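You operate a simulated robot arm through the tools that you are given. There is no shell and no other tool.

You run a simulated robot arm. Do the job below in one go: nothing can be reset, and whatever is moved stays where it is left.

TASK
Queue jobs 56, 47 and 52 on the plan page in that order, then start the belts in auto.
Fine: OK enters each job; leave that page showing, the guard door bolted and the other controls alone.
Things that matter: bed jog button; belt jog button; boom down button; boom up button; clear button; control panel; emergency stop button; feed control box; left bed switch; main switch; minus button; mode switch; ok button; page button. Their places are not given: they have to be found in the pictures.

Only the result counts: the job must be done as asked and must still hold three seconds after the hand-in. Knocking over, shifting, dropping, spilling or breaking anything else fails it.

THE ROBOT
A 7-joint arm with a two-finger parallel gripper, fixed in place. Base frame: the origin is at the foot of the arm, x ahead of it, y to its left, z up. Units: mm, rad, N and s.
With the tool pointing down near the work surface it reaches from about 280 to 840 mm from the base axis. Its first joint turns from -2.897 to 2.897 rad. Payload 3.43 kg.
The TCP is the grasp point between the finger pads, 34 mm short of the fingertips. In the tool frame z runs along the fingers and y along their closing line. Largest opening 128 mm; finger width 24, thickness 12; the body of the gripper, 48 by 130 mm, starts 96 mm behind the TCP.
Orientation is that of the tool frame in the base frame, as a unit quaternion [w, x, y, z]. With the fingers straight down and closing along the base's y, the tool's x points along the base's -x, its y along +y and its z along -z.

THE INTERFACE
- The arm moves only by the tool send_rows. Its argument "plan" is a list of rows, each a list of 3 entries, a list of its own where there are three numbers: the shift along the tool's x, y, z in mm, then the turn, a rotation vector about the tool's x, y, z in degrees, then the closure in counts, from 0 (fully open) to 255 (shut). In form: [[[x, y, z], [ax, ay, az], hand], ...]. A call has 1 to 20 rows; each row shifts and turns the commanded pose from where the row before left it, along the tool's axes as they then stand. Each row takes 0.2 s and may step no farther than 50 mm and 0.15 rad from the row before; otherwise, or with a gripper value out of range, the whole call is refused. Where a pose cannot be reached the arm comes as near as it can. A force on the tool above 40 N (or 10 N above the force at the start of the call, whichever is more), or a blocked arm, ends the call early, and 0.2 s more pass. Each finger travels about 153 mm/s and halts on what it meets, pressing with about 22 N; the grip force reading is that of the motor and also rises with nothing between the fingers. The clock runs only during rows and for 0.2 s after the last one: add rows that do not move to give the fingers time. It gives the time, the measured TCP pose, the force on the tool (base axes), the opening and the grip force at its end, in the units of the frame above (readings bear some noise), with the torque about the TCP (base axes, N m) and any sound that the robot's microphone picked up.
- Cameras (640 x 400 px; columns grow to the right, rows downward): "scene" is fixed at [220.3, -656, 1969.2]; the picture's right is [0.35, -0.94, 0.00], its down [-0.81, -0.30, -0.50] and it looks along [0.47, 0.18, -0.86] (base axes); focal length 214 px, centre (320, 200). "wrist" rides on the gripper at [76, -11, -160] in the tool frame; the picture's right is [0.15, 0.99, 0.00], its down [-0.88, 0.13, -0.46] and it looks along [-0.45, 0.07, 0.89] (tool axes); focal length 234 px, centre (320, 200).
- snapshot(camera): a new picture of that camera. It takes no simulated time.
- probe_pixels(camera, pixels): there is no depth. For up to 12 entries [column, row, z] of the newest picture of that camera ("zoom" is the newest enlarged one), the place [x, y] in the base frame at which the ray of that pixel passes the height z, good to about 2 mm, but the place of the scene camera against the robot may be out by one fixed shift of up to 18 mm in any direction. It takes no simulated time.
- enlarge(camera, box): a new picture of the part [left, top, right, bottom] of that camera's present view, enlarged. It takes no simulated time.
- close_job(): hands the job in; it is judged then, once.

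Leave the gripper open and the arm clear of the work at the hand-in unless told otherwise.

The tools are called after "Call:" as name(argument=value, ...) on one line, values as JSON. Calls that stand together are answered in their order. send_rows: Moves the arm, as the interface text tells. Its arguments: {"type":"object","properties":{"plan":{"type":"array","items":{"type":"array"}}},"required":["plan"]} The other tools are called the same way: snapshot (camera) takes a picture; probe_pixels (camera, pixels) gives the place at which the rays of pixels pass given heights; enlarge (camera, box) takes an enlarged picture of a part of a camera's view; close_job () hands the job in.

At the start:

```text
time_s: 0.0
tcp_pos: [83.1, -378.0, 1405.4]
tool_rot: [-0.001, 0.001, 1.0, 0.0]
contact_force: [-1.0, 1.2, 0.5]
ft_torque: [0.03, 0.0, 0.0]
opening: 127.8
finger_force: 0.1
```

scene: 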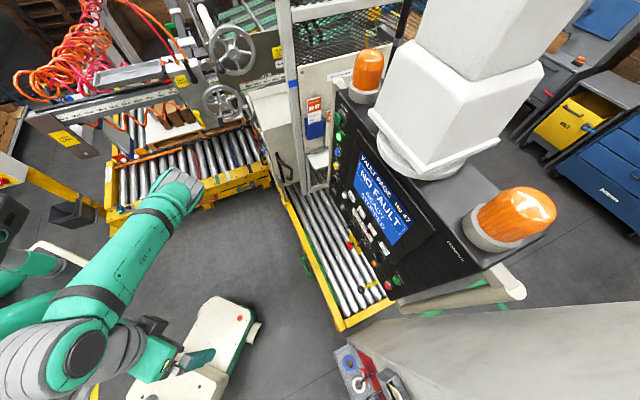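
wrist: 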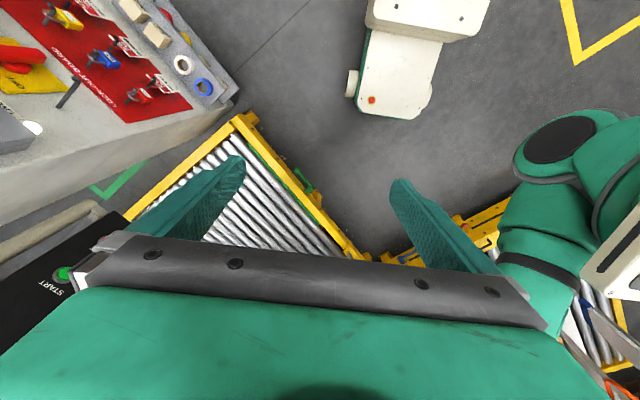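

I can see the control panel at around (380,200) in the scene picture, with the display showing a "FAULT PAGE / NO FAULT" style page. I'll enlarge that part, and a few others, to read them.

Call:
enlarge(camera="scene", box=[310, 80, 450, 300])

Call:
enlarge(camera="scene", box=[320, 340, 440, 400])

Call:
enlarge(camera="wrist", box=[0, 0, 320, 200])

Call:
enlarge(camera="scene", box=[320, 150, 420, 212])

Call:
enlarge(camera="scene", box=[320, 190, 440, 300])

Call:
enlarge(camera="scene", box=[260, 60, 380, 190])

```text
1.82 times, centred on (380, 190) of scene
```

zoom: 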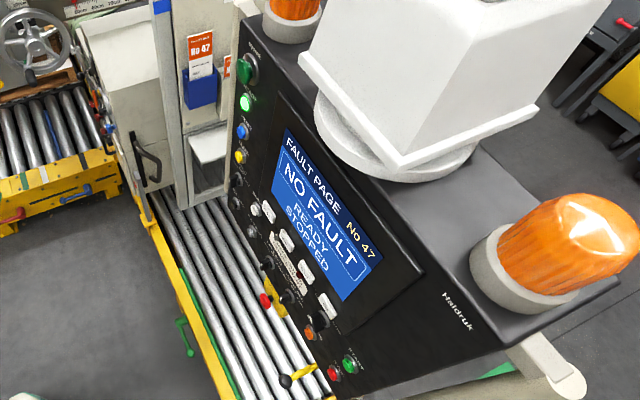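

```text
5.33 times, centred on (380, 370) of scene
```

zoom: 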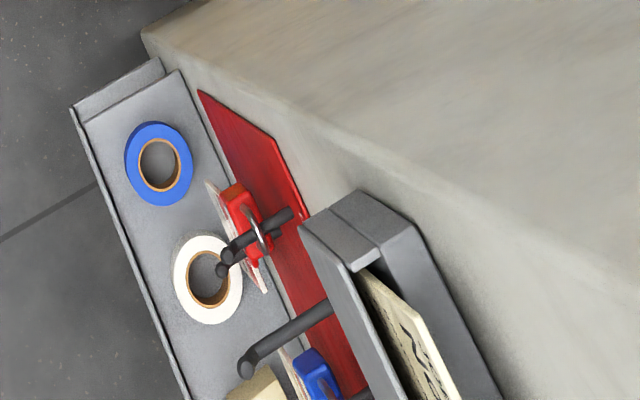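

```text
2.00 times, centred on (160, 100) of wrist
```

zoom: 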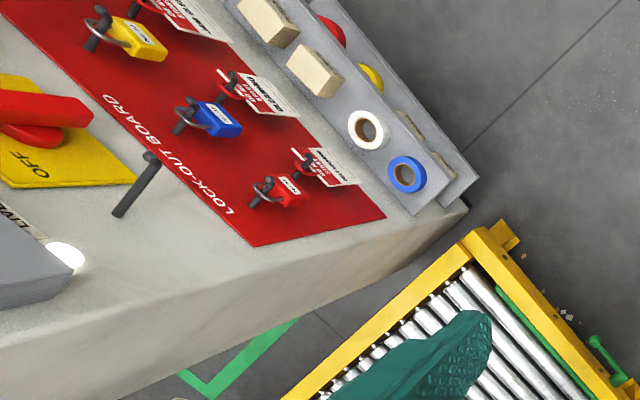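

```text
6.40 times, centred on (370, 181) of scene
```

zoom: 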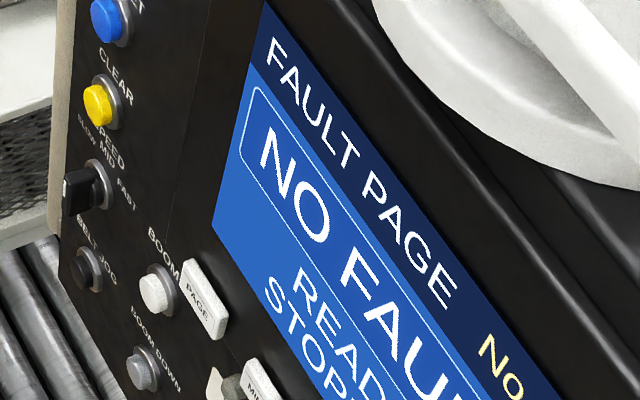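

```text
3.64 times, centred on (380, 245) of scene
```

zoom: 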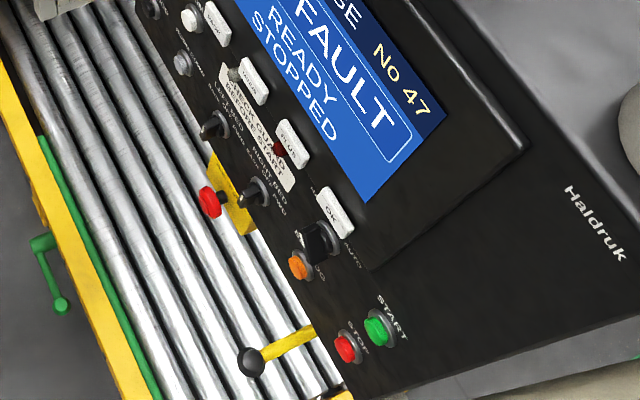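

```text
3.08 times, centred on (320, 125) of scene
```

zoom: 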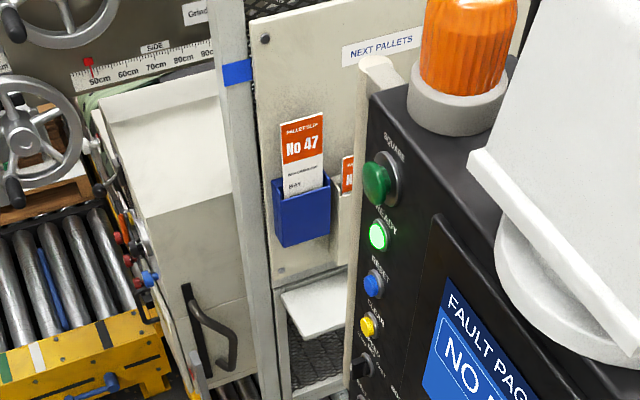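

The panel has PAGE / MINUS / PLUS / OK keys under the screen, the mode knob beside the OK key, START at about (396,281) and CLEAR near (335,167). It shows FAULT PAGE, No 47, READY STOPPED. Combining both cameras puts START at roughly (427,-848,1218), and the panel faces the robot. I'll yaw the tool about 51° in the air so that the wrist camera looks toward the panel.

Call:
send_rows(plan=[[[0, 0, 0], [0, 0, 8.5], 0], [[0, 0, 0], [0, 0, 8.5], 0], [[0, 0, 0], [0, 0, 8.5], 0], [[0, 0, 0], [0, 0, 8.5], 0], [[0, 0, 0], [0, 0, 8.5], 0], [[0, 0, 0], [0, 0, 8.5], 0], [[0, 0, 0], [0, 0, 0], 0]])

Call:
snapshot(camera="wrist")

Call:
snapshot(camera="scene")

```text
time_s: 1.6
tcp_pos: [83.7, -377.0, 1404.6]
tool_rot: [0.0, 0.432, 0.902, -0.002]
contact_force: [0.7, -0.4, 0.4]
ft_torque: [0.0, 0.0, 0.0]
opening: 128.3
finger_force: 0.1
```

```text
taken
```

wrist: 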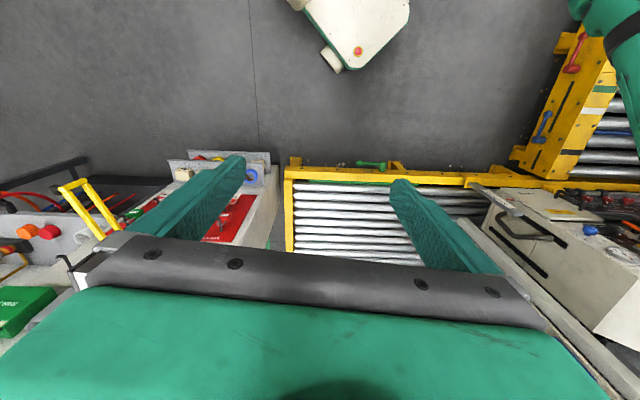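

```text
taken
```

scene: 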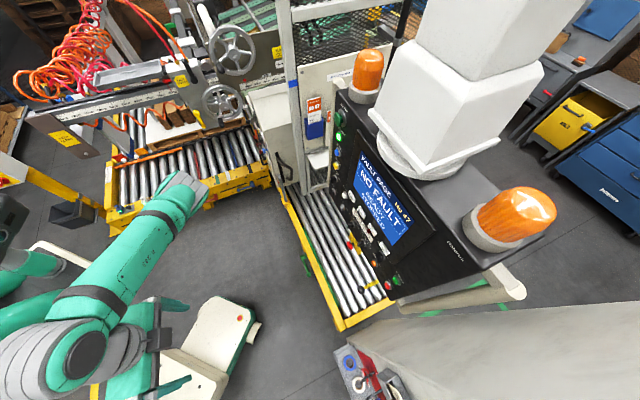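

The wrist picture now looks down over the lock-out board and conveyor, and the panel is hidden behind the gripper body. I'll pitch the tool up toward the panel while staying well clear of it.

Call:
send_rows(plan=[[[0, 0, 0], [0, -8.5, 0], 0], [[0, 0, 0], [0, -8.5, 0], 0], [[0, 0, 0], [0, -8.5, 0], 0], [[0, 0, 0], [0, -8.5, 0], 0], [[0, 0, 0], [0, -8.5, 0], 0], [[0, 0, 0], [0, -8.5, 0], 0], [[0, 0, 0], [0, -8.5, 0], 0], [[0, 0, 0], [0, 0, 0], 0]])

Call:
snapshot(camera="wrist")

Call:
snapshot(camera="scene")

```text
time_s: 3.4
tcp_pos: [126.6, -393.8, 1371.6]
tool_rot: [0.429, 0.376, 0.792, -0.217]
contact_force: [0.2, -0.6, 0.1]
ft_torque: [0.0, -0.02, -0.02]
opening: 127.9
finger_force: 0.1
out of reach, approached as far as the arm can: row 5, 6, 7
```

```text
taken
```

wrist: 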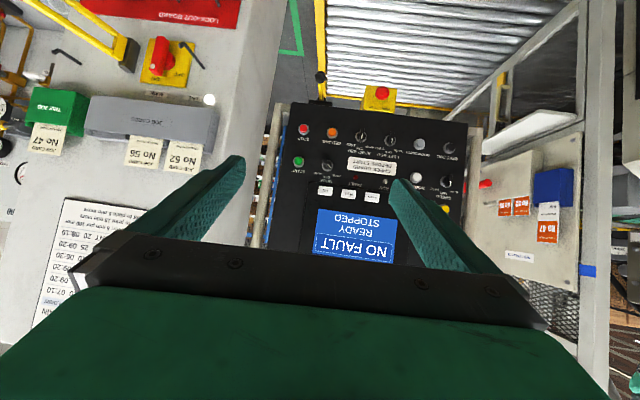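

```text
taken
```

scene: 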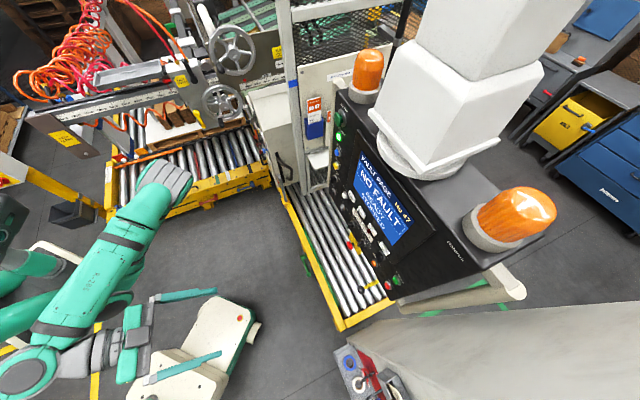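

The wrist picture now shows the panel upside down around (370,190), plus job cards at left. I'll enlarge it.

Call:
enlarge(camera="wrist", box=[260, 80, 500, 280])

Call:
enlarge(camera="wrist", box=[270, 100, 400, 200])

Call:
enlarge(camera="wrist", box=[370, 80, 480, 200])

Call:
enlarge(camera="wrist", box=[0, 30, 230, 330])

```text
2.00 times, centred on (380, 180) of wrist
```

zoom: 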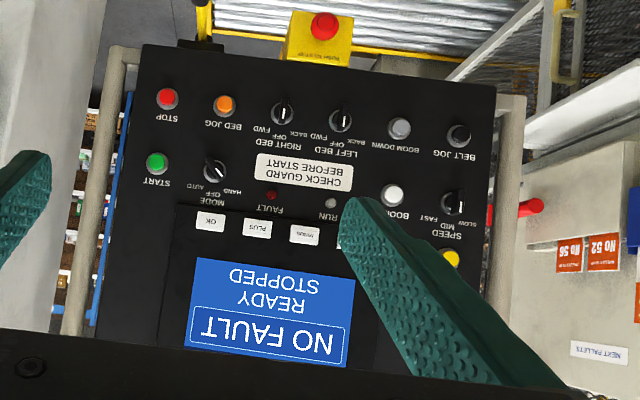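

```text
4.00 times, centred on (335, 150) of wrist
```

zoom: 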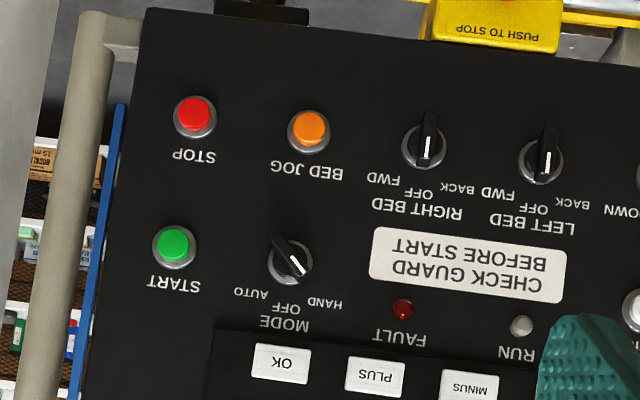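

```text
3.33 times, centred on (425, 140) of wrist
```

zoom: 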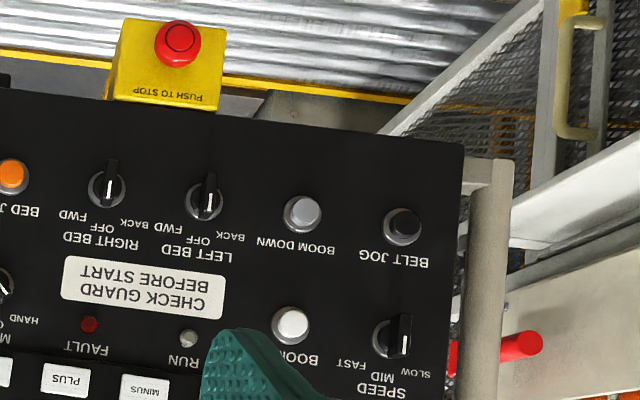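

```text
1.33 times, centred on (115, 180) of wrist
```

zoom: 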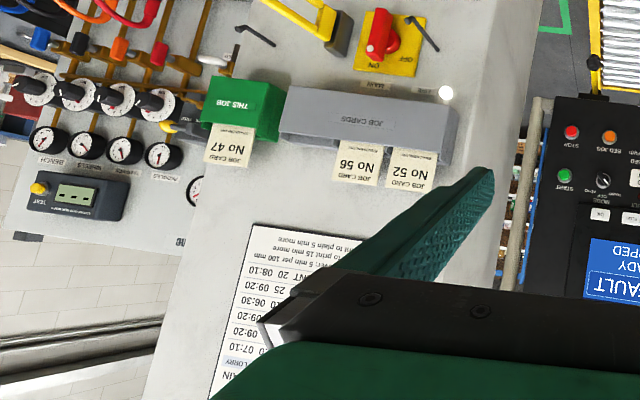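

Clear view: the mode knob (about (332,165) in the wrist view) points to HAND, with OFF and AUTO at the other positions. START sits next to it, and the keys left to right are PAGE, MINUS, PLUS, OK. I'll move forward to get a second view from a better-reached place, still about 350 mm from the panel.

Call:
probe_pixels(camera="wrist", pixels=[[338, 161.5, 1200], [338, 161.5, 1000], [343, 134, 1200], [465, 147.5, 1200], [312, 193, 1200], [369, 197, 1200], [447, 128, 1200], [297, 161, 1200]])

Call:
send_rows(plan=[[[-2.5, 31.3, 29.5], [0, 0, 0], 0], [[-2.5, 31.3, 29.5], [0, 0, 0], 0], [[-2.5, 31.3, 29.5], [0, 0, 0], 0], [[-2.5, 31.3, 29.5], [0, 0, 0], 0], [[-2.5, 31.3, 29.5], [0, 0, 0], 0], [[0, 0, 0], [0, 0, 0], 0]])

Call:
snapshot(camera="wrist")

```text
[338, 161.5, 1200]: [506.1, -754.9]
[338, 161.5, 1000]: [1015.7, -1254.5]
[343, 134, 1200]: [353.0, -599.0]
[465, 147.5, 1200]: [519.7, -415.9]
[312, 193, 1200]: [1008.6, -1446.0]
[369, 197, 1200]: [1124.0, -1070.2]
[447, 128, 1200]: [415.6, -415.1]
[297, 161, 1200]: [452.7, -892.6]
```

```text
time_s: 4.8
tcp_pos: [330.8, -396.1, 1316.9]
tool_rot: [0.448, 0.373, 0.784, -0.213]
contact_force: [-0.2, -0.6, -0.1]
ft_torque: [-0.02, 0.0, 0.04]
opening: 127.9
finger_force: 0.1
```

```text
taken
```

wrist: 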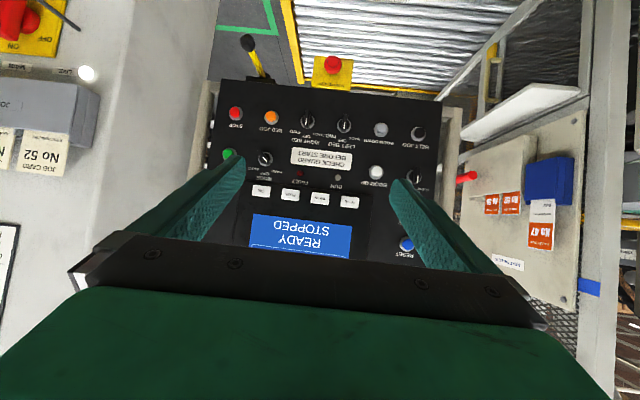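

The picture is now closer, with the panel centred near (330,170). I'll enlarge it to get accurate pixel positions and triangulate.

Call:
enlarge(camera="wrist", box=[200, 70, 360, 270])

Call:
enlarge(camera="wrist", box=[300, 40, 460, 140])

Call:
enlarge(camera="wrist", box=[220, 90, 380, 220])

```text
2.00 times, centred on (280, 170) of wrist
```

zoom: 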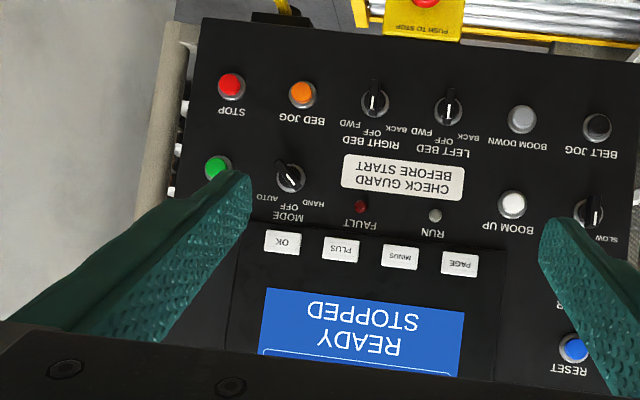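

```text
4.00 times, centred on (380, 90) of wrist
```

zoom: 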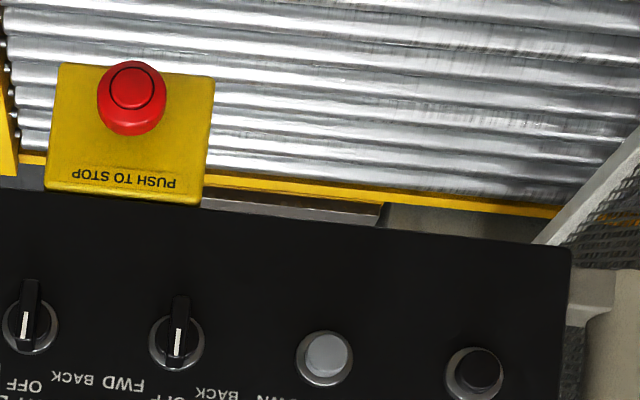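

```text
3.08 times, centred on (300, 155) of wrist
```

zoom: 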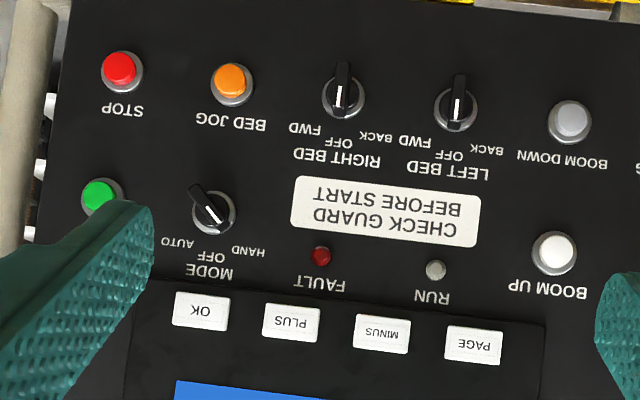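

I'll read the rays of the panel features from the newest zoom: OK (201,311), PLUS (291,322), MINUS (382,334), PAGE (473,345), START base (102,197), MODE base (213,215), STOP base (121,73) and BOOM UP base (554,254).

Call:
probe_pixels(camera="zoom", pixels=[[201, 311, 1200], [291, 322, 1200], [382, 334, 1200], [473, 345, 1200], [102, 197, 1200], [213, 215, 1200], [121, 73, 1200], [554, 254, 1200], [570, 122, 1200]])

```text
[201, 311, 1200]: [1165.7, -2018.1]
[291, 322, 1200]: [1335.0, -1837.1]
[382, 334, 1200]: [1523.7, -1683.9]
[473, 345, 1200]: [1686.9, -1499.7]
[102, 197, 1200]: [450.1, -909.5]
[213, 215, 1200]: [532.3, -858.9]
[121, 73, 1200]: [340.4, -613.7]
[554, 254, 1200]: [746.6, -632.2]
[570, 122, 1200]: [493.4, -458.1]
```

Triangulation puts the panel face as a near-vertical plane. OK is about (482,-764,1295), PLUS (530,-712,1295), MINUS (576,-660,1296), PAGE (622,-609,1296), MODE (486,-773,1218) and START (422,-833,1216). Next I turn the tool square to the panel (pitch 30° more, yaw 9°) and shut the fingers, staying put.

Call:
send_rows(plan=[[[0, 0, 0], [0, -7.6, 0], 255], [[0, 0, 0], [0, -7.6, 0], 255], [[0, 0, 0], [0, -7.6, 0], 255], [[0, 0, 0], [0, -7.6, 0], 255], [[0, 0, 0], [-4.35, 0, 0], 255], [[0, 0, 0], [-4.35, 0, 0], 255], [[0, 0, 0], [0, 0, 0], 255]])

Call:
snapshot(camera="wrist")

Call:
snapshot(camera="scene")

```text
time_s: 6.4
tcp_pos: [362.4, -452.8, 1352.1]
tool_rot: [0.656, 0.253, 0.663, -0.256]
contact_force: [-0.3, 0.4, 0.2]
ft_torque: [0.01, -0.02, 0.0]
opening: 0.3
finger_force: 21.6
out of reach, approached as far as the arm can: row 1, 2, 3, 4
```

```text
taken
```

wrist: 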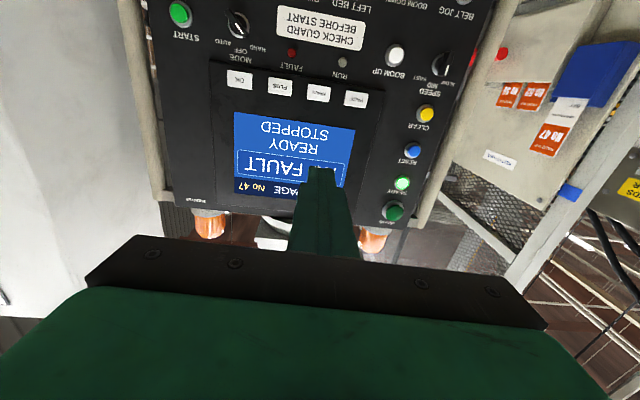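

```text
taken
```

scene: 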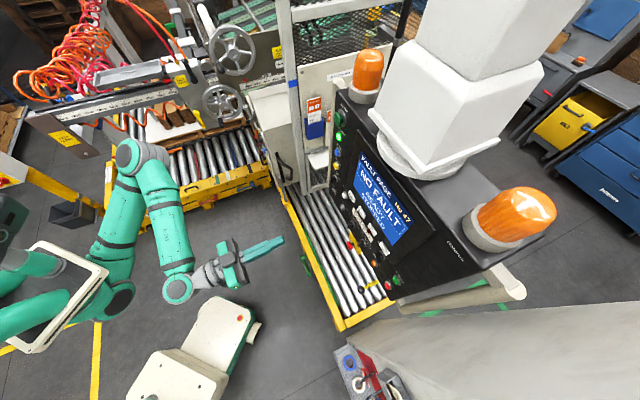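

The tool is now square to the panel (z axis ≈ (0.74,-0.67,0)), and a re-projection check of the PAGE key matches within 2 px. I move to about 60 mm in front of the PAGE key with fingers shut.

Call:
send_rows(plan=[[[11.3, 11.7, 40.6], [0, 0, 0], 255], [[11.3, 11.7, 40.6], [0, 0, 0], 255], [[11.3, 11.7, 40.6], [0, 0, 0], 255], [[11.3, 11.7, 40.6], [0, 0, 0], 255], [[11.3, 11.7, 40.6], [0, 0, 0], 255], [[0, 0, 0], [0, 0, 0], 255]])

Call:
snapshot(camera="wrist")

Call:
snapshot(camera="scene")

```text
time_s: 7.8
tcp_pos: [496.4, -516.7, 1298.0]
tool_rot: [0.645, 0.248, 0.675, -0.258]
contact_force: [1.1, 0.6, 0.1]
ft_torque: [0.03, 0.05, 0.0]
opening: 0.0
finger_force: 22.6
out of reach, approached as far as the arm can: row 4, 5
```

```text
taken
```

wrist: 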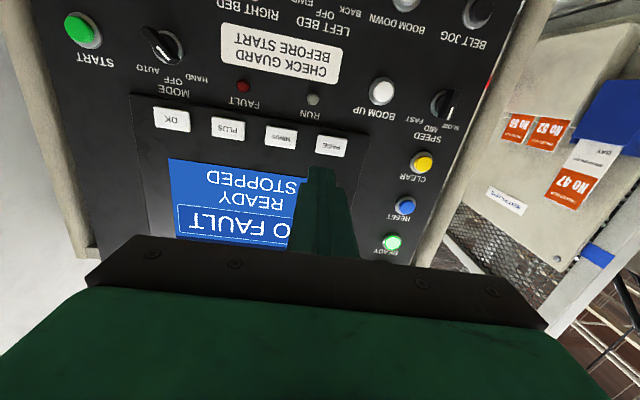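

```text
taken
```

scene: 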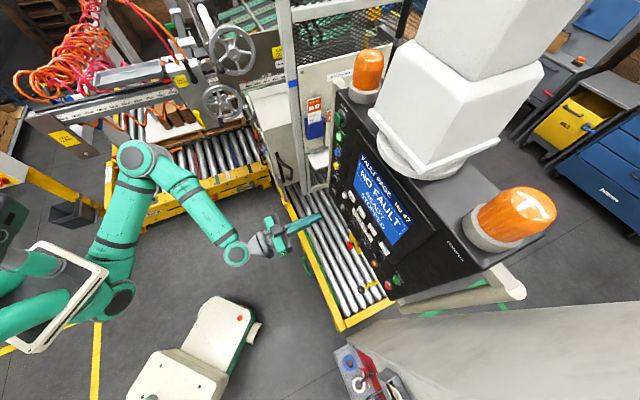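

The arm got within about 115 mm of the panel (f) but reported out of reach for rows 4 and 5, probably because of a joint limit rather than distance. I'll test whether rolling about the tool axis frees it; the tool is in clear air.

Call:
send_rows(plan=[[[0, 0, -20], [0, 0, 0], 255], [[0, 0, 0], [0, 0, 8], 255], [[0, 0, 0], [0, 0, 8], 255], [[0, 0, 0], [0, 0, 8], 255], [[0, 0, 0], [0, 0, 0], 255]])

```text
time_s: 9.0
tcp_pos: [481.5, -504.7, 1298.8]
tool_rot: [0.687, 0.383, 0.606, -0.12]
contact_force: [-0.1, 0.5, 0.5]
ft_torque: [-0.01, -0.02, 0.01]
opening: 0.0
finger_force: 21.8
```

Rolling +24° is fine. Now I try forward 60 mm in this roll; the tip would still be about 80 mm from the panel.

Call:
send_rows(plan=[[[0, 0, 20], [0, 0, 0], 255], [[0, 0, 20], [0, 0, 0], 255], [[0, 0, 20], [0, 0, 0], 255], [[0, 0, 0], [0, 0, 0], 255]])

Call:
snapshot(camera="scene")

```text
time_s: 10.0
tcp_pos: [519.4, -529.9, 1302.1]
tool_rot: [0.684, 0.383, 0.61, -0.117]
contact_force: [0.2, 0.2, 0.1]
ft_torque: [0.0, 0.03, -0.02]
opening: 0.0
finger_force: 22.0
out of reach, approached as far as the arm can: row 2, 3
```

```text
taken
```

scene: 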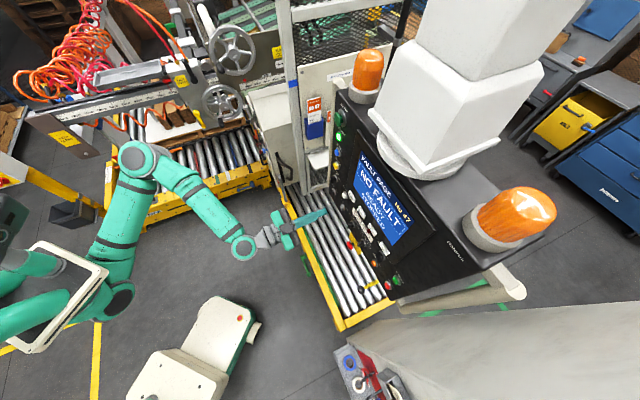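

That gained about 25 mm, then it was limited again. I need to understand the arm's posture, so I'll enlarge the lower-left of the scene.

Call:
enlarge(camera="scene", box=[0, 130, 340, 400])

Call:
snapshot(camera="wrist")

```text
1.48 times, centred on (170, 265) of scene
```

zoom: 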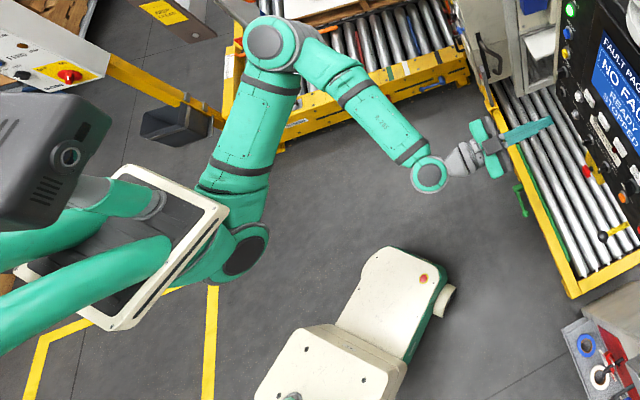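

```text
taken
```

wrist: 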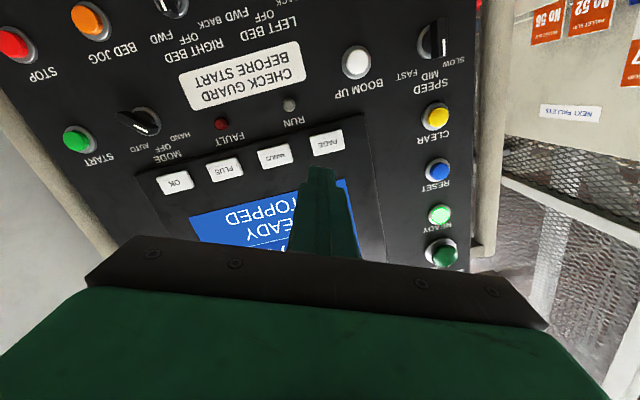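

The machine is a torso-mounted arm and far from fully stretched, so this may be a local limit rather than reach. I'll try smaller forward steps (8 mm each); the tip is currently about 95 mm from the panel.

Call:
send_rows(plan=[[[0, 0, 8], [0, 0, 0], 255], [[0, 0, 8], [0, 0, 0], 255], [[0, 0, 8], [0, 0, 0], 255], [[0, 0, 0], [0, 0, 0], 255]])

```text
time_s: 11.0
tcp_pos: [521.1, -530.1, 1303.8]
tool_rot: [0.684, 0.382, 0.61, -0.117]
contact_force: [-0.3, 0.1, -0.2]
ft_torque: [-0.01, -0.01, 0.0]
opening: 0.1
finger_force: 21.7
out of reach, approached as far as the arm can: row 1, 2, 3
```

It really is stuck. I'll back off 15 mm, roll another 40°, and try forward again to see whether roll is the limiting direction.

Call:
send_rows(plan=[[[0, 0, -15], [0, 0, 8], 255], [[0, 0, 0], [0, 0, 8], 255], [[0, 0, 0], [0, 0, 8], 255], [[0, 0, 0], [0, 0, 8], 255], [[0, 0, 0], [0, 0, 8], 255], [[0, 0, 15], [0, 0, 0], 255], [[0, 0, 15], [0, 0, 0], 255], [[0, 0, 15], [0, 0, 0], 255], [[0, 0, 0], [0, 0, 0], 255]])

```text
time_s: 13.0
tcp_pos: [522.7, -523.9, 1308.5]
tool_rot: [0.684, 0.568, 0.441, 0.123]
contact_force: [-0.7, -1.2, -0.3]
ft_torque: [-0.02, -0.02, 0.0]
opening: 0.0
finger_force: 21.7
out of reach, approached as far as the arm can: row 6, 7, 8
```

Roll is not it. I'll test yawing the hand to the right by 16° (more in line with the forearm), then forward 30 mm; tip is still more than 80 mm from the panel.

Call:
send_rows(plan=[[[0, 0, -15], [0, 0, 0], 255], [[0, 0, 0], [3.5, -7.2, 0], 255], [[0, 0, 0], [3.5, -7.2, 0], 255], [[0, 0, 15], [0, 0, 0], 255], [[0, 0, 15], [0, 0, 0], 255], [[0, 0, 15], [0, 0, 0], 255], [[0, 0, 0], [0, 0, 0], 255]])

Call:
enlarge(camera="scene", box=[0, 130, 340, 400])

```text
time_s: 14.6
tcp_pos: [529.4, -527.2, 1309.2]
tool_rot: [0.684, 0.567, 0.442, 0.123]
contact_force: [0.0, 0.9, -0.3]
ft_torque: [0.02, -0.03, -0.02]
opening: 0.1
finger_force: 22.2
out of reach, approached as far as the arm can: row 2, 3, 5, 6
```

```text
1.48 times, centred on (170, 265) of scene
```

zoom: 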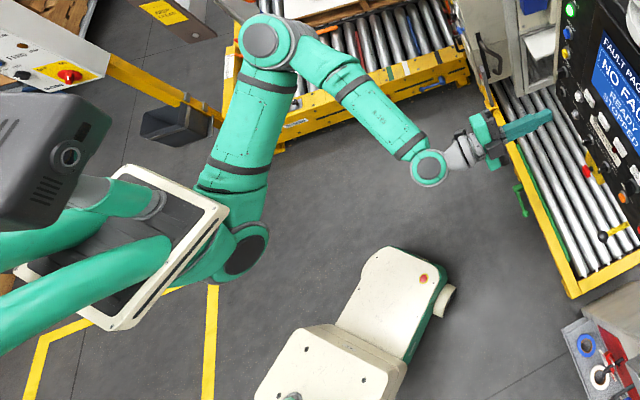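

Yawing right is blocked too. This looks like an S-shaped wrist bend at its limit: a horizontal hand with this elbow posture. I'll back off about 100 mm, undo the roll, and tilt the fingers down by about 32°, which should let the forearm and hand line up.

Call:
send_rows(plan=[[[0, 0, -14], [0, 0, -8], 255], [[0, 0, -14], [0, 0, -8], 255], [[0, 0, -14], [0, 0, -8], 255], [[0, 0, -14], [0, 0, -8], 255], [[0, 0, -14], [0, 0, -8], 255], [[0, 0, -14], [0, 0, -8], 255], [[0, 0, -14], [0, 0, -8], 255], [[0, 0, -14], [0, 0, -8], 255], [[0, 0, 0], [0, 8, 0], 255], [[0, 0, 0], [0, 8, 0], 255], [[0, 0, 0], [0, 8, 0], 255], [[0, 0, 0], [0, 8, 0], 255], [[0, 0, 0], [0, 0, 0], 255]])

Call:
enlarge(camera="scene", box=[0, 130, 340, 400])

```text
time_s: 17.4
tcp_pos: [443.3, -450.7, 1326.1]
tool_rot: [0.45, 0.314, 0.818, -0.173]
contact_force: [-0.5, 0.9, 0.9]
ft_torque: [-0.01, 0.02, 0.0]
opening: 0.0
finger_force: 21.8
```

```text
1.48 times, centred on (170, 265) of scene
```

zoom: 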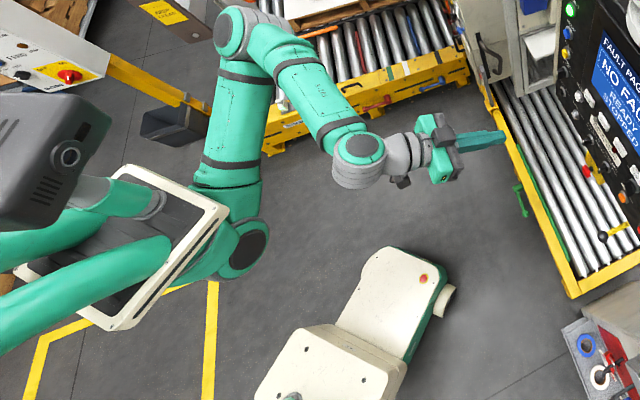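

The hand is now tilted down about 32° with no out-of-reach notice. I'll try moving horizontally 120 mm toward the panel; the tip would be about 90 mm from the face.

Call:
send_rows(plan=[[[-21.4, 0, 33.8], [0, 0, 0], 255], [[-21.4, 0, 33.8], [0, 0, 0], 255], [[-21.4, 0, 33.8], [0, 0, 0], 255], [[0, 0, 0], [0, 0, 0], 255]])

Call:
enlarge(camera="scene", box=[60, 100, 400, 370])

```text
time_s: 18.4
tcp_pos: [534.4, -531.0, 1320.5]
tool_rot: [0.445, 0.314, 0.82, -0.177]
contact_force: [0.4, 0.7, -0.8]
ft_torque: [0.02, 0.02, -0.02]
opening: 0.2
finger_force: 22.2
```

```text
1.48 times, centred on (230, 235) of scene
```

zoom: 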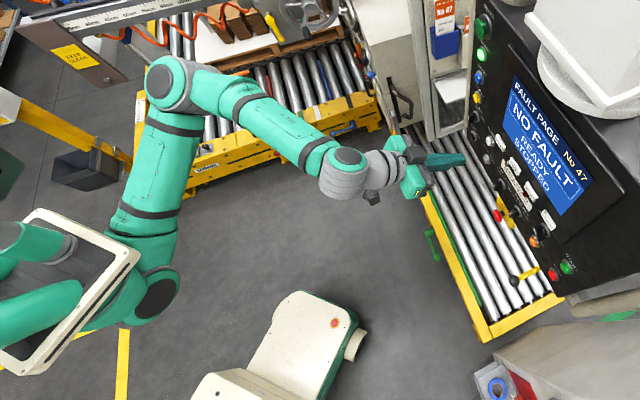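

That works: TCP (534,-531,1320), about 90 mm from the keys. I'll try reducing the tilt by 16°, keeping the position, for a squarer press.

Call:
send_rows(plan=[[[0, 0, 0], [0, -6, 0], 255], [[0, 0, 0], [0, -6, 0], 255], [[0, 0, 0], [0, -4, 0], 255], [[0, 0, 0], [0, 0, 0], 255]])

Call:
snapshot(camera="wrist")

```text
time_s: 19.4
tcp_pos: [532.4, -531.1, 1325.9]
tool_rot: [0.561, 0.287, 0.746, -0.215]
contact_force: [-0.4, 0.8, 0.3]
ft_torque: [0.01, 0.01, 0.03]
opening: 0.0
finger_force: 22.1
```

```text
taken
```

wrist: 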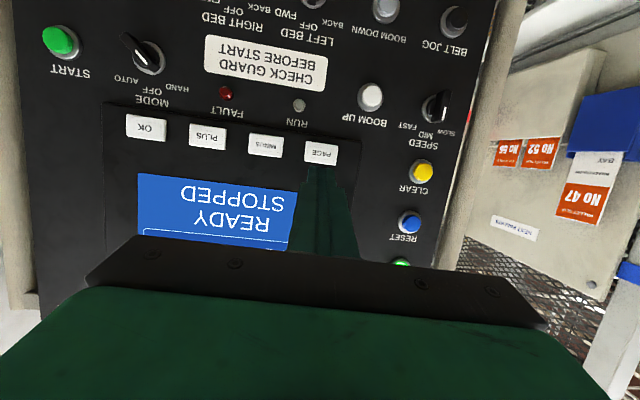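

The hand is at 16° tilt and the PAGE position re-checks to (622,-610,1295). Now I move to about 10 mm off the PAGE key with the shut fingertips, lowering to key height.

Call:
send_rows(plan=[[[6, 1, 40.3], [0, 0, 0], 255], [[6, 1, 40.3], [0, 0, 0], 255], [[0, 0, 0], [0, 0, 0], 255], [[0, 0, 0], [0, 0, 0], 255]])

Call:
snapshot(camera="wrist")

Call:
enlarge(camera="scene", box=[290, 130, 450, 250])

```text
time_s: 20.4
tcp_pos: [589.3, -579.2, 1290.9]
tool_rot: [0.56, 0.287, 0.747, -0.216]
contact_force: [-0.3, 0.5, 0.0]
ft_torque: [0.03, -0.02, 0.0]
opening: 0.0
finger_force: 22.1
```

```text
taken
```

wrist: 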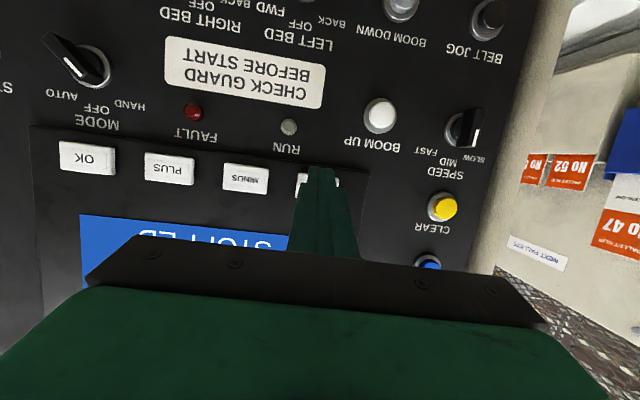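

```text
3.33 times, centred on (370, 190) of scene
```

zoom: 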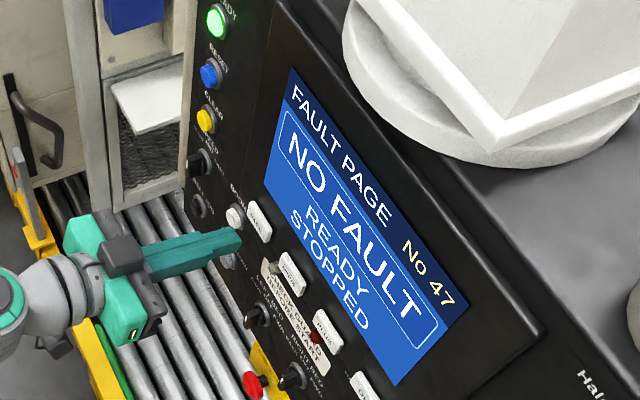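

The fingertips are in front of PAGE, and the scene camera can still read the screen. I press forward in 3 mm steps (12 mm in all), then back out.

Call:
send_rows(plan=[[[-0.83, 0, 2.88], [0, 0, 0], 255], [[-0.83, 0, 2.88], [0, 0, 0], 255], [[-0.83, 0, 2.88], [0, 0, 0], 255], [[-0.83, 0, 2.88], [0, 0, 0], 255], [[0, 0, 0], [0, 0, 0], 255]])

Call:
enlarge(camera="scene", box=[290, 130, 450, 250])

Call:
enlarge(camera="wrist", box=[240, 120, 400, 220])

```text
time_s: 21.6
tcp_pos: [597.7, -587.3, 1291.2]
tool_rot: [0.559, 0.288, 0.747, -0.216]
contact_force: [-0.6, 0.0, -0.6]
ft_torque: [-0.03, -0.01, 0.0]
opening: 0.0
finger_force: 21.6
```

```text
3.33 times, centred on (370, 190) of scene
```

zoom: 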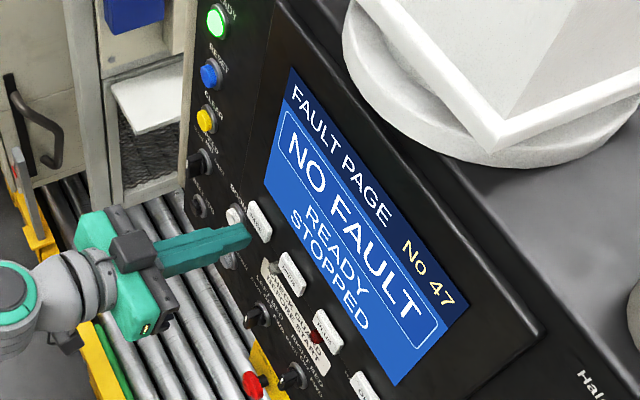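

```text
4.00 times, centred on (320, 170) of wrist
```

zoom: 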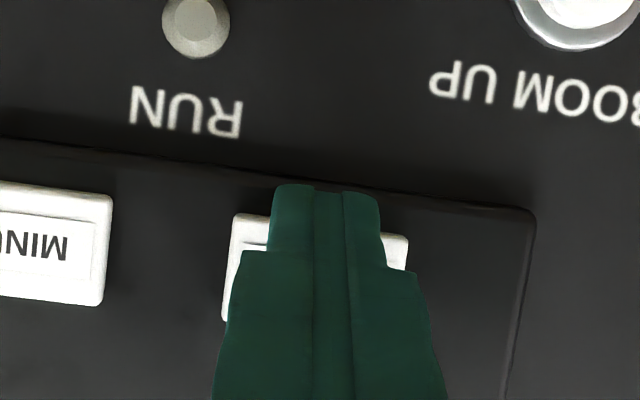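

No contact yet (TCP f ≈ 838). I continue forward in 2.5 mm steps, watching force and sound.

Call:
send_rows(plan=[[[-0.7, 0, 2.4], [0, 0, 0], 255], [[-0.7, 0, 2.4], [0, 0, 0], 255], [[-0.7, 0, 2.4], [0, 0, 0], 255], [[0, 0, 0], [0, 0, 0], 255]])

Call:
enlarge(camera="scene", box=[290, 130, 450, 250])

Call:
enlarge(camera="wrist", box=[240, 120, 400, 220])

```text
time_s: 22.6
tcp_pos: [603.0, -592.7, 1291.4]
tool_rot: [0.559, 0.288, 0.747, -0.216]
contact_force: [-0.4, 0.7, 0.5]
ft_torque: [-0.02, -0.01, -0.02]
opening: 0.0
finger_force: 22.0
```

```text
3.33 times, centred on (370, 190) of scene
```

zoom: 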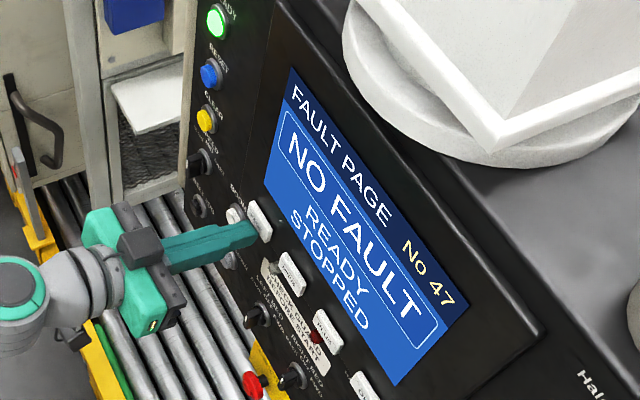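

```text
4.00 times, centred on (320, 170) of wrist
```

zoom: 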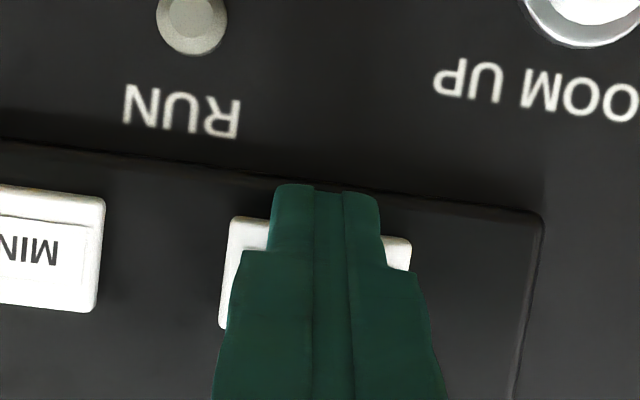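

Still no contact (f ≈ 845). I continue in 2 mm steps.

Call:
send_rows(plan=[[[-0.56, 0, 1.92], [0, 0, 0], 255], [[-0.56, 0, 1.92], [0, 0, 0], 255], [[-0.56, 0, 1.92], [0, 0, 0], 255], [[-0.56, 0, 1.92], [0, 0, 0], 255], [[0, 0, 0], [0, 0, 0], 255]])

Call:
enlarge(camera="scene", box=[290, 130, 450, 250])

Call:
enlarge(camera="wrist", box=[240, 120, 400, 220])

```text
time_s: 23.8
tcp_pos: [606.8, -596.5, 1290.8]
tool_rot: [0.559, 0.288, 0.747, -0.217]
contact_force: [-15.0, 14.1, -9.0]
ft_torque: [0.17, 0.19, -0.08]
opening: 0.0
finger_force: 21.0
heard: click
```

```text
3.33 times, centred on (370, 190) of scene
```

zoom: 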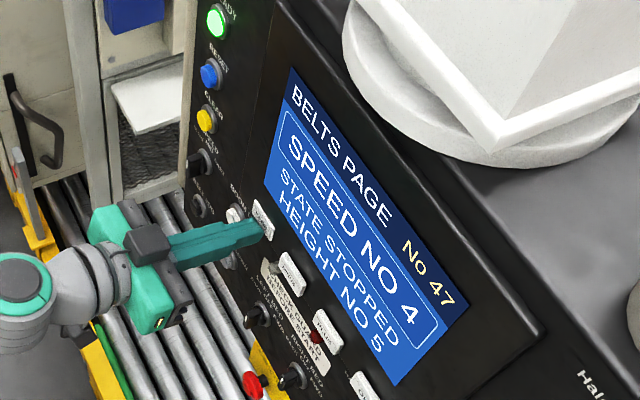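

```text
4.00 times, centred on (320, 170) of wrist
```

zoom: 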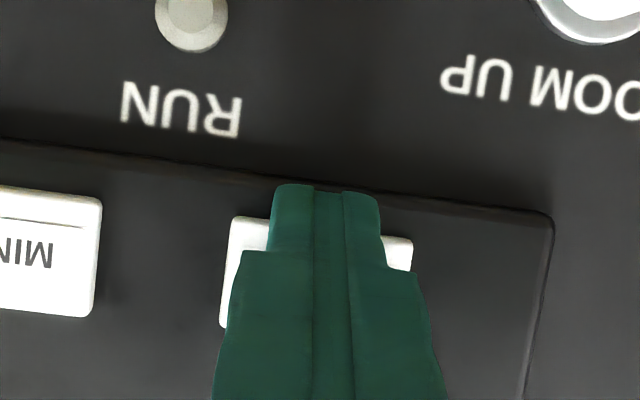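

Click at TCP f ≈ 850: the screen went to BELTS PAGE. I release (10 mm back) and press once more by the same amount.

Call:
send_rows(plan=[[[2.78, 0, -9.61], [0, 0, 0], 255], [[0, 0, 0], [0, 0, 0], 255], [[-2.78, 0, 9.61], [0, 0, 0], 255], [[0, 0, 0], [0, 0, 0], 255], [[2.78, 0, -9.61], [0, 0, 0], 255], [[0, 0, 0], [0, 0, 0], 255]])

Call:
enlarge(camera="scene", box=[290, 130, 450, 250])

```text
time_s: 25.2
tcp_pos: [602.8, -590.5, 1291.3]
tool_rot: [0.559, 0.287, 0.747, -0.215]
contact_force: [0.7, 0.8, 0.0]
ft_torque: [0.0, 0.03, 0.04]
opening: 0.1
finger_force: 21.8
heard: click
```

```text
3.33 times, centred on (370, 190) of scene
```

zoom: 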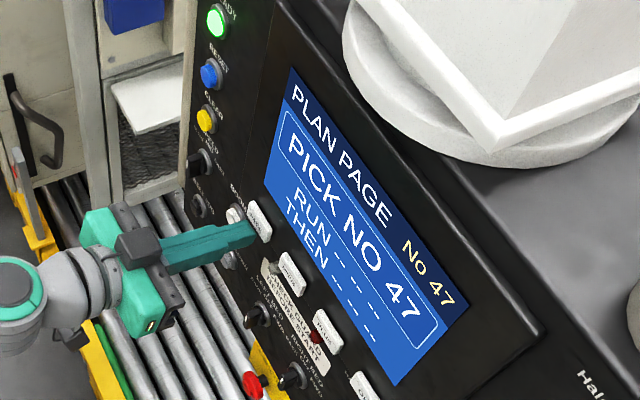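

PLAN PAGE is showing: PICK NO 47, RUN/THEN empty. I back off 15 mm and shift right 139 mm to the PLUS key, then return to just off the key and look.

Call:
send_rows(plan=[[[4.2, 0, -14.4], [0, 0, 0], 255], [[0, -46.3, 0], [0, 0, 0], 255], [[0, -46.3, 0], [0, 0, 0], 255], [[0, -46.3, 0], [0, 0, 0], 255], [[0, 0, 0], [0, 0, 0], 255], [[-3.6, 0, 12.5], [0, 0, 0], 255], [[0, 0, 0], [0, 0, 0], 255]])

Call:
enlarge(camera="wrist", box=[220, 110, 420, 235])

Call:
enlarge(camera="scene", box=[290, 130, 450, 250])

```text
time_s: 26.8
tcp_pos: [508.6, -692.5, 1291.5]
tool_rot: [0.559, 0.287, 0.747, -0.215]
contact_force: [-2.9, 4.1, 0.1]
ft_torque: [-0.04, 0.03, 0.05]
opening: 0.1
finger_force: 22.8
heard: click
```

```text
3.20 times, centred on (320, 172) of wrist
```

zoom: 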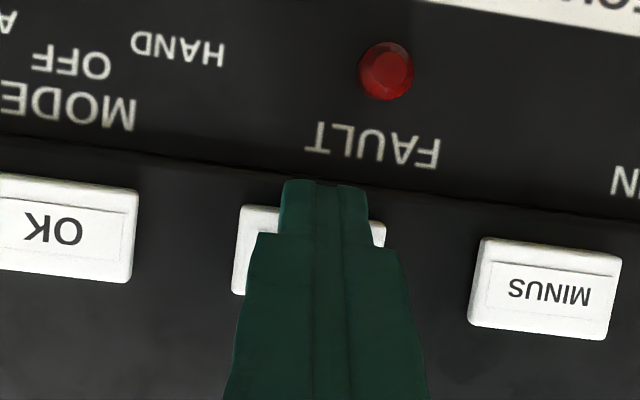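

```text
3.33 times, centred on (370, 190) of scene
```

zoom: 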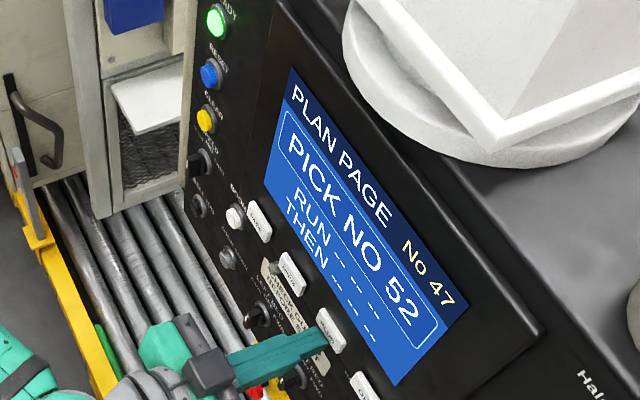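

Contact came a little earlier here (panel slightly skewed) and PLUS clicked once: PICK NO 52. I release and press once more, expecting 56.

Call:
send_rows(plan=[[[2.78, 0, -9.61], [0, 0, 0], 255], [[0, 0, 0], [0, 0, 0], 255], [[-3.06, 0, 10.57], [0, 0, 0], 255], [[0, 0, 0], [0, 0, 0], 255], [[3.06, 0, -10.57], [0, 0, 0], 255], [[0, 0, 0], [0, 0, 0], 255]])

Call:
enlarge(camera="scene", box=[290, 130, 450, 250])

```text
time_s: 28.2
tcp_pos: [500.7, -686.3, 1293.3]
tool_rot: [0.559, 0.287, 0.748, -0.215]
contact_force: [0.4, 0.2, -0.3]
ft_torque: [0.02, 0.0, 0.01]
opening: 0.1
finger_force: 21.7
heard: click
```

```text
3.33 times, centred on (370, 190) of scene
```

zoom: 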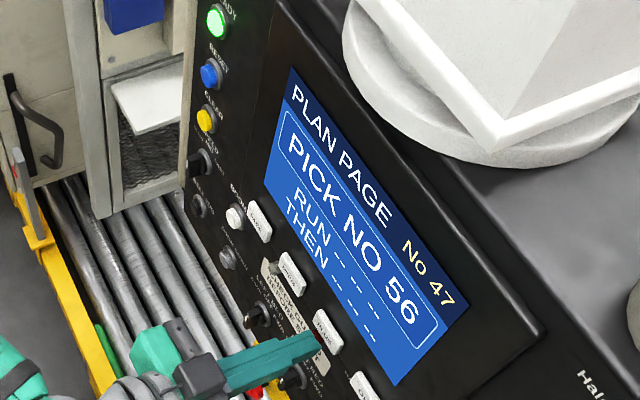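

PICK NO 56. I shift right 69 mm to OK and press it once, pressing a little less deep as the panel comes closer there.

Call:
send_rows(plan=[[[1.7, 0, -5.8], [0, 0, 0], 255], [[0, -34.6, 0], [0, 0, 0], 255], [[0, -34.6, 0], [0, 0, 0], 255], [[0, 0, 0], [0, 0, 0], 255], [[-1.95, 0, 6.73], [0, 0, 0], 255], [[-1.95, 0, 6.73], [0, 0, 0], 255], [[0, 0, 0], [0, 0, 0], 255]])

Call:
enlarge(camera="wrist", box=[220, 110, 420, 235])

Call:
enlarge(camera="scene", box=[290, 130, 450, 250])

```text
time_s: 29.8
tcp_pos: [456.7, -742.8, 1292.4]
tool_rot: [0.56, 0.288, 0.746, -0.216]
contact_force: [-4.1, 2.7, 1.5]
ft_torque: [-0.02, -0.03, -0.05]
opening: 0.0
finger_force: 22.0
heard: click
```

```text
3.20 times, centred on (320, 172) of wrist
```

zoom: 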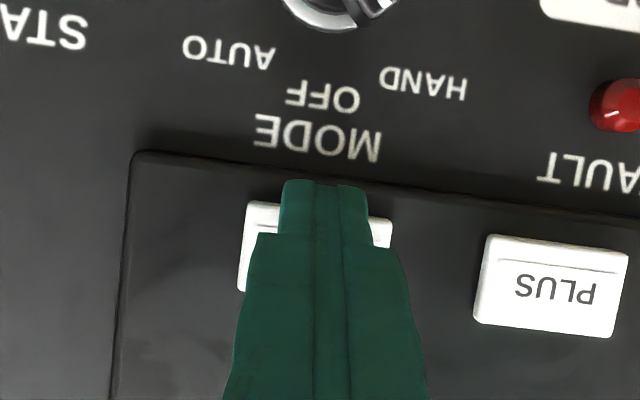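

```text
3.33 times, centred on (370, 190) of scene
```

zoom: 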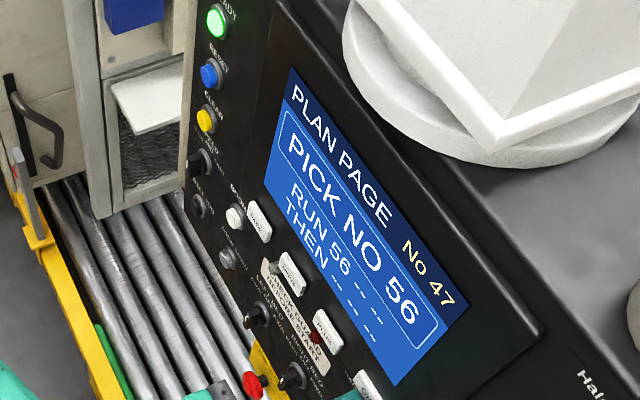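

RUN 56 is entered. I back off, go left 141 mm to MINUS and press once.

Call:
send_rows(plan=[[[4.45, 0, -15.4], [0, 0, 0], 255], [[0, 47.1, 0], [0, 0, 0], 255], [[0, 47.1, 0], [0, 0, 0], 255], [[0, 47.1, 0], [0, 0, 0], 255], [[0, 0, 0], [0, 0, 0], 255], [[-3.06, 0, 10.57], [0, 0, 0], 255], [[-3.06, 0, 10.57], [0, 0, 0], 255], [[0, 0, 0], [0, 0, 0], 255]])

Call:
enlarge(camera="wrist", box=[220, 110, 420, 235])

Call:
enlarge(camera="scene", box=[290, 130, 450, 250])

```text
time_s: 31.6
tcp_pos: [558.5, -641.6, 1292.7]
tool_rot: [0.559, 0.288, 0.747, -0.216]
contact_force: [-3.2, 1.4, 0.3]
ft_torque: [0.02, -0.02, -0.01]
opening: 0.0
finger_force: 21.9
heard: click
```

```text
3.20 times, centred on (320, 172) of wrist
```

zoom: 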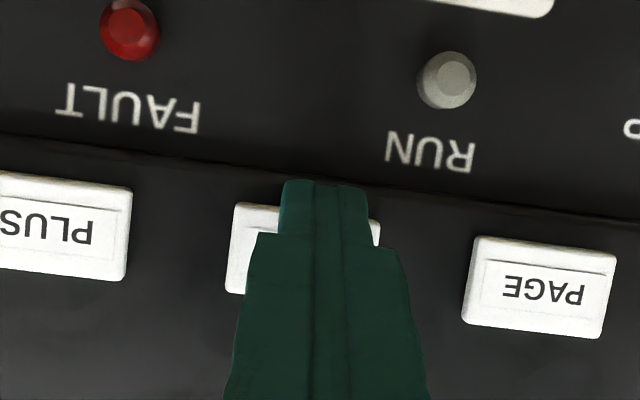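

```text
3.33 times, centred on (370, 190) of scene
```

zoom: 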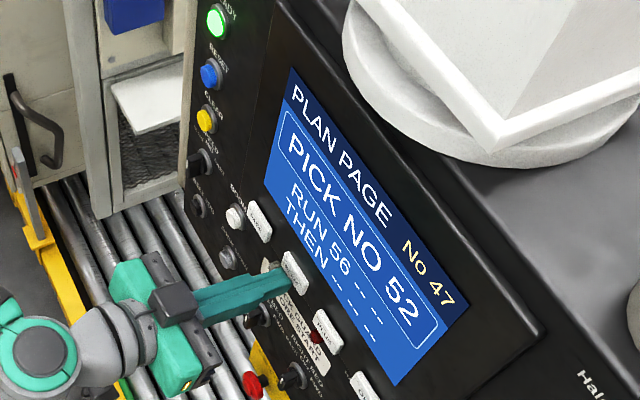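

PICK NO 52. I release 10 mm, press MINUS again, and release.

Call:
send_rows(plan=[[[2.78, 0, -9.61], [0, 0, 0], 255], [[0, 0, 0], [0, 0, 0], 255], [[-3.06, 0, 10.57], [0, 0, 0], 255], [[0, 0, 0], [0, 0, 0], 255], [[3.06, 0, -10.57], [0, 0, 0], 255], [[0, 0, 0], [0, 0, 0], 255]])

Call:
enlarge(camera="scene", box=[290, 130, 450, 250])

```text
time_s: 33.0
tcp_pos: [551.1, -634.3, 1291.5]
tool_rot: [0.56, 0.287, 0.747, -0.215]
contact_force: [0.8, -0.1, 0.5]
ft_torque: [0.0, 0.01, 0.0]
opening: 0.3
finger_force: 22.0
heard: click
```

```text
3.33 times, centred on (370, 190) of scene
```

zoom: 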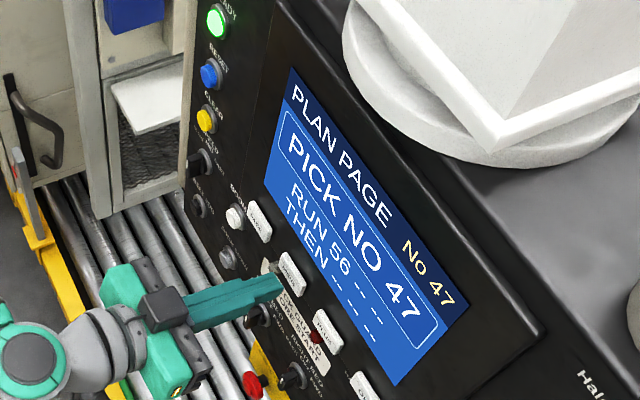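

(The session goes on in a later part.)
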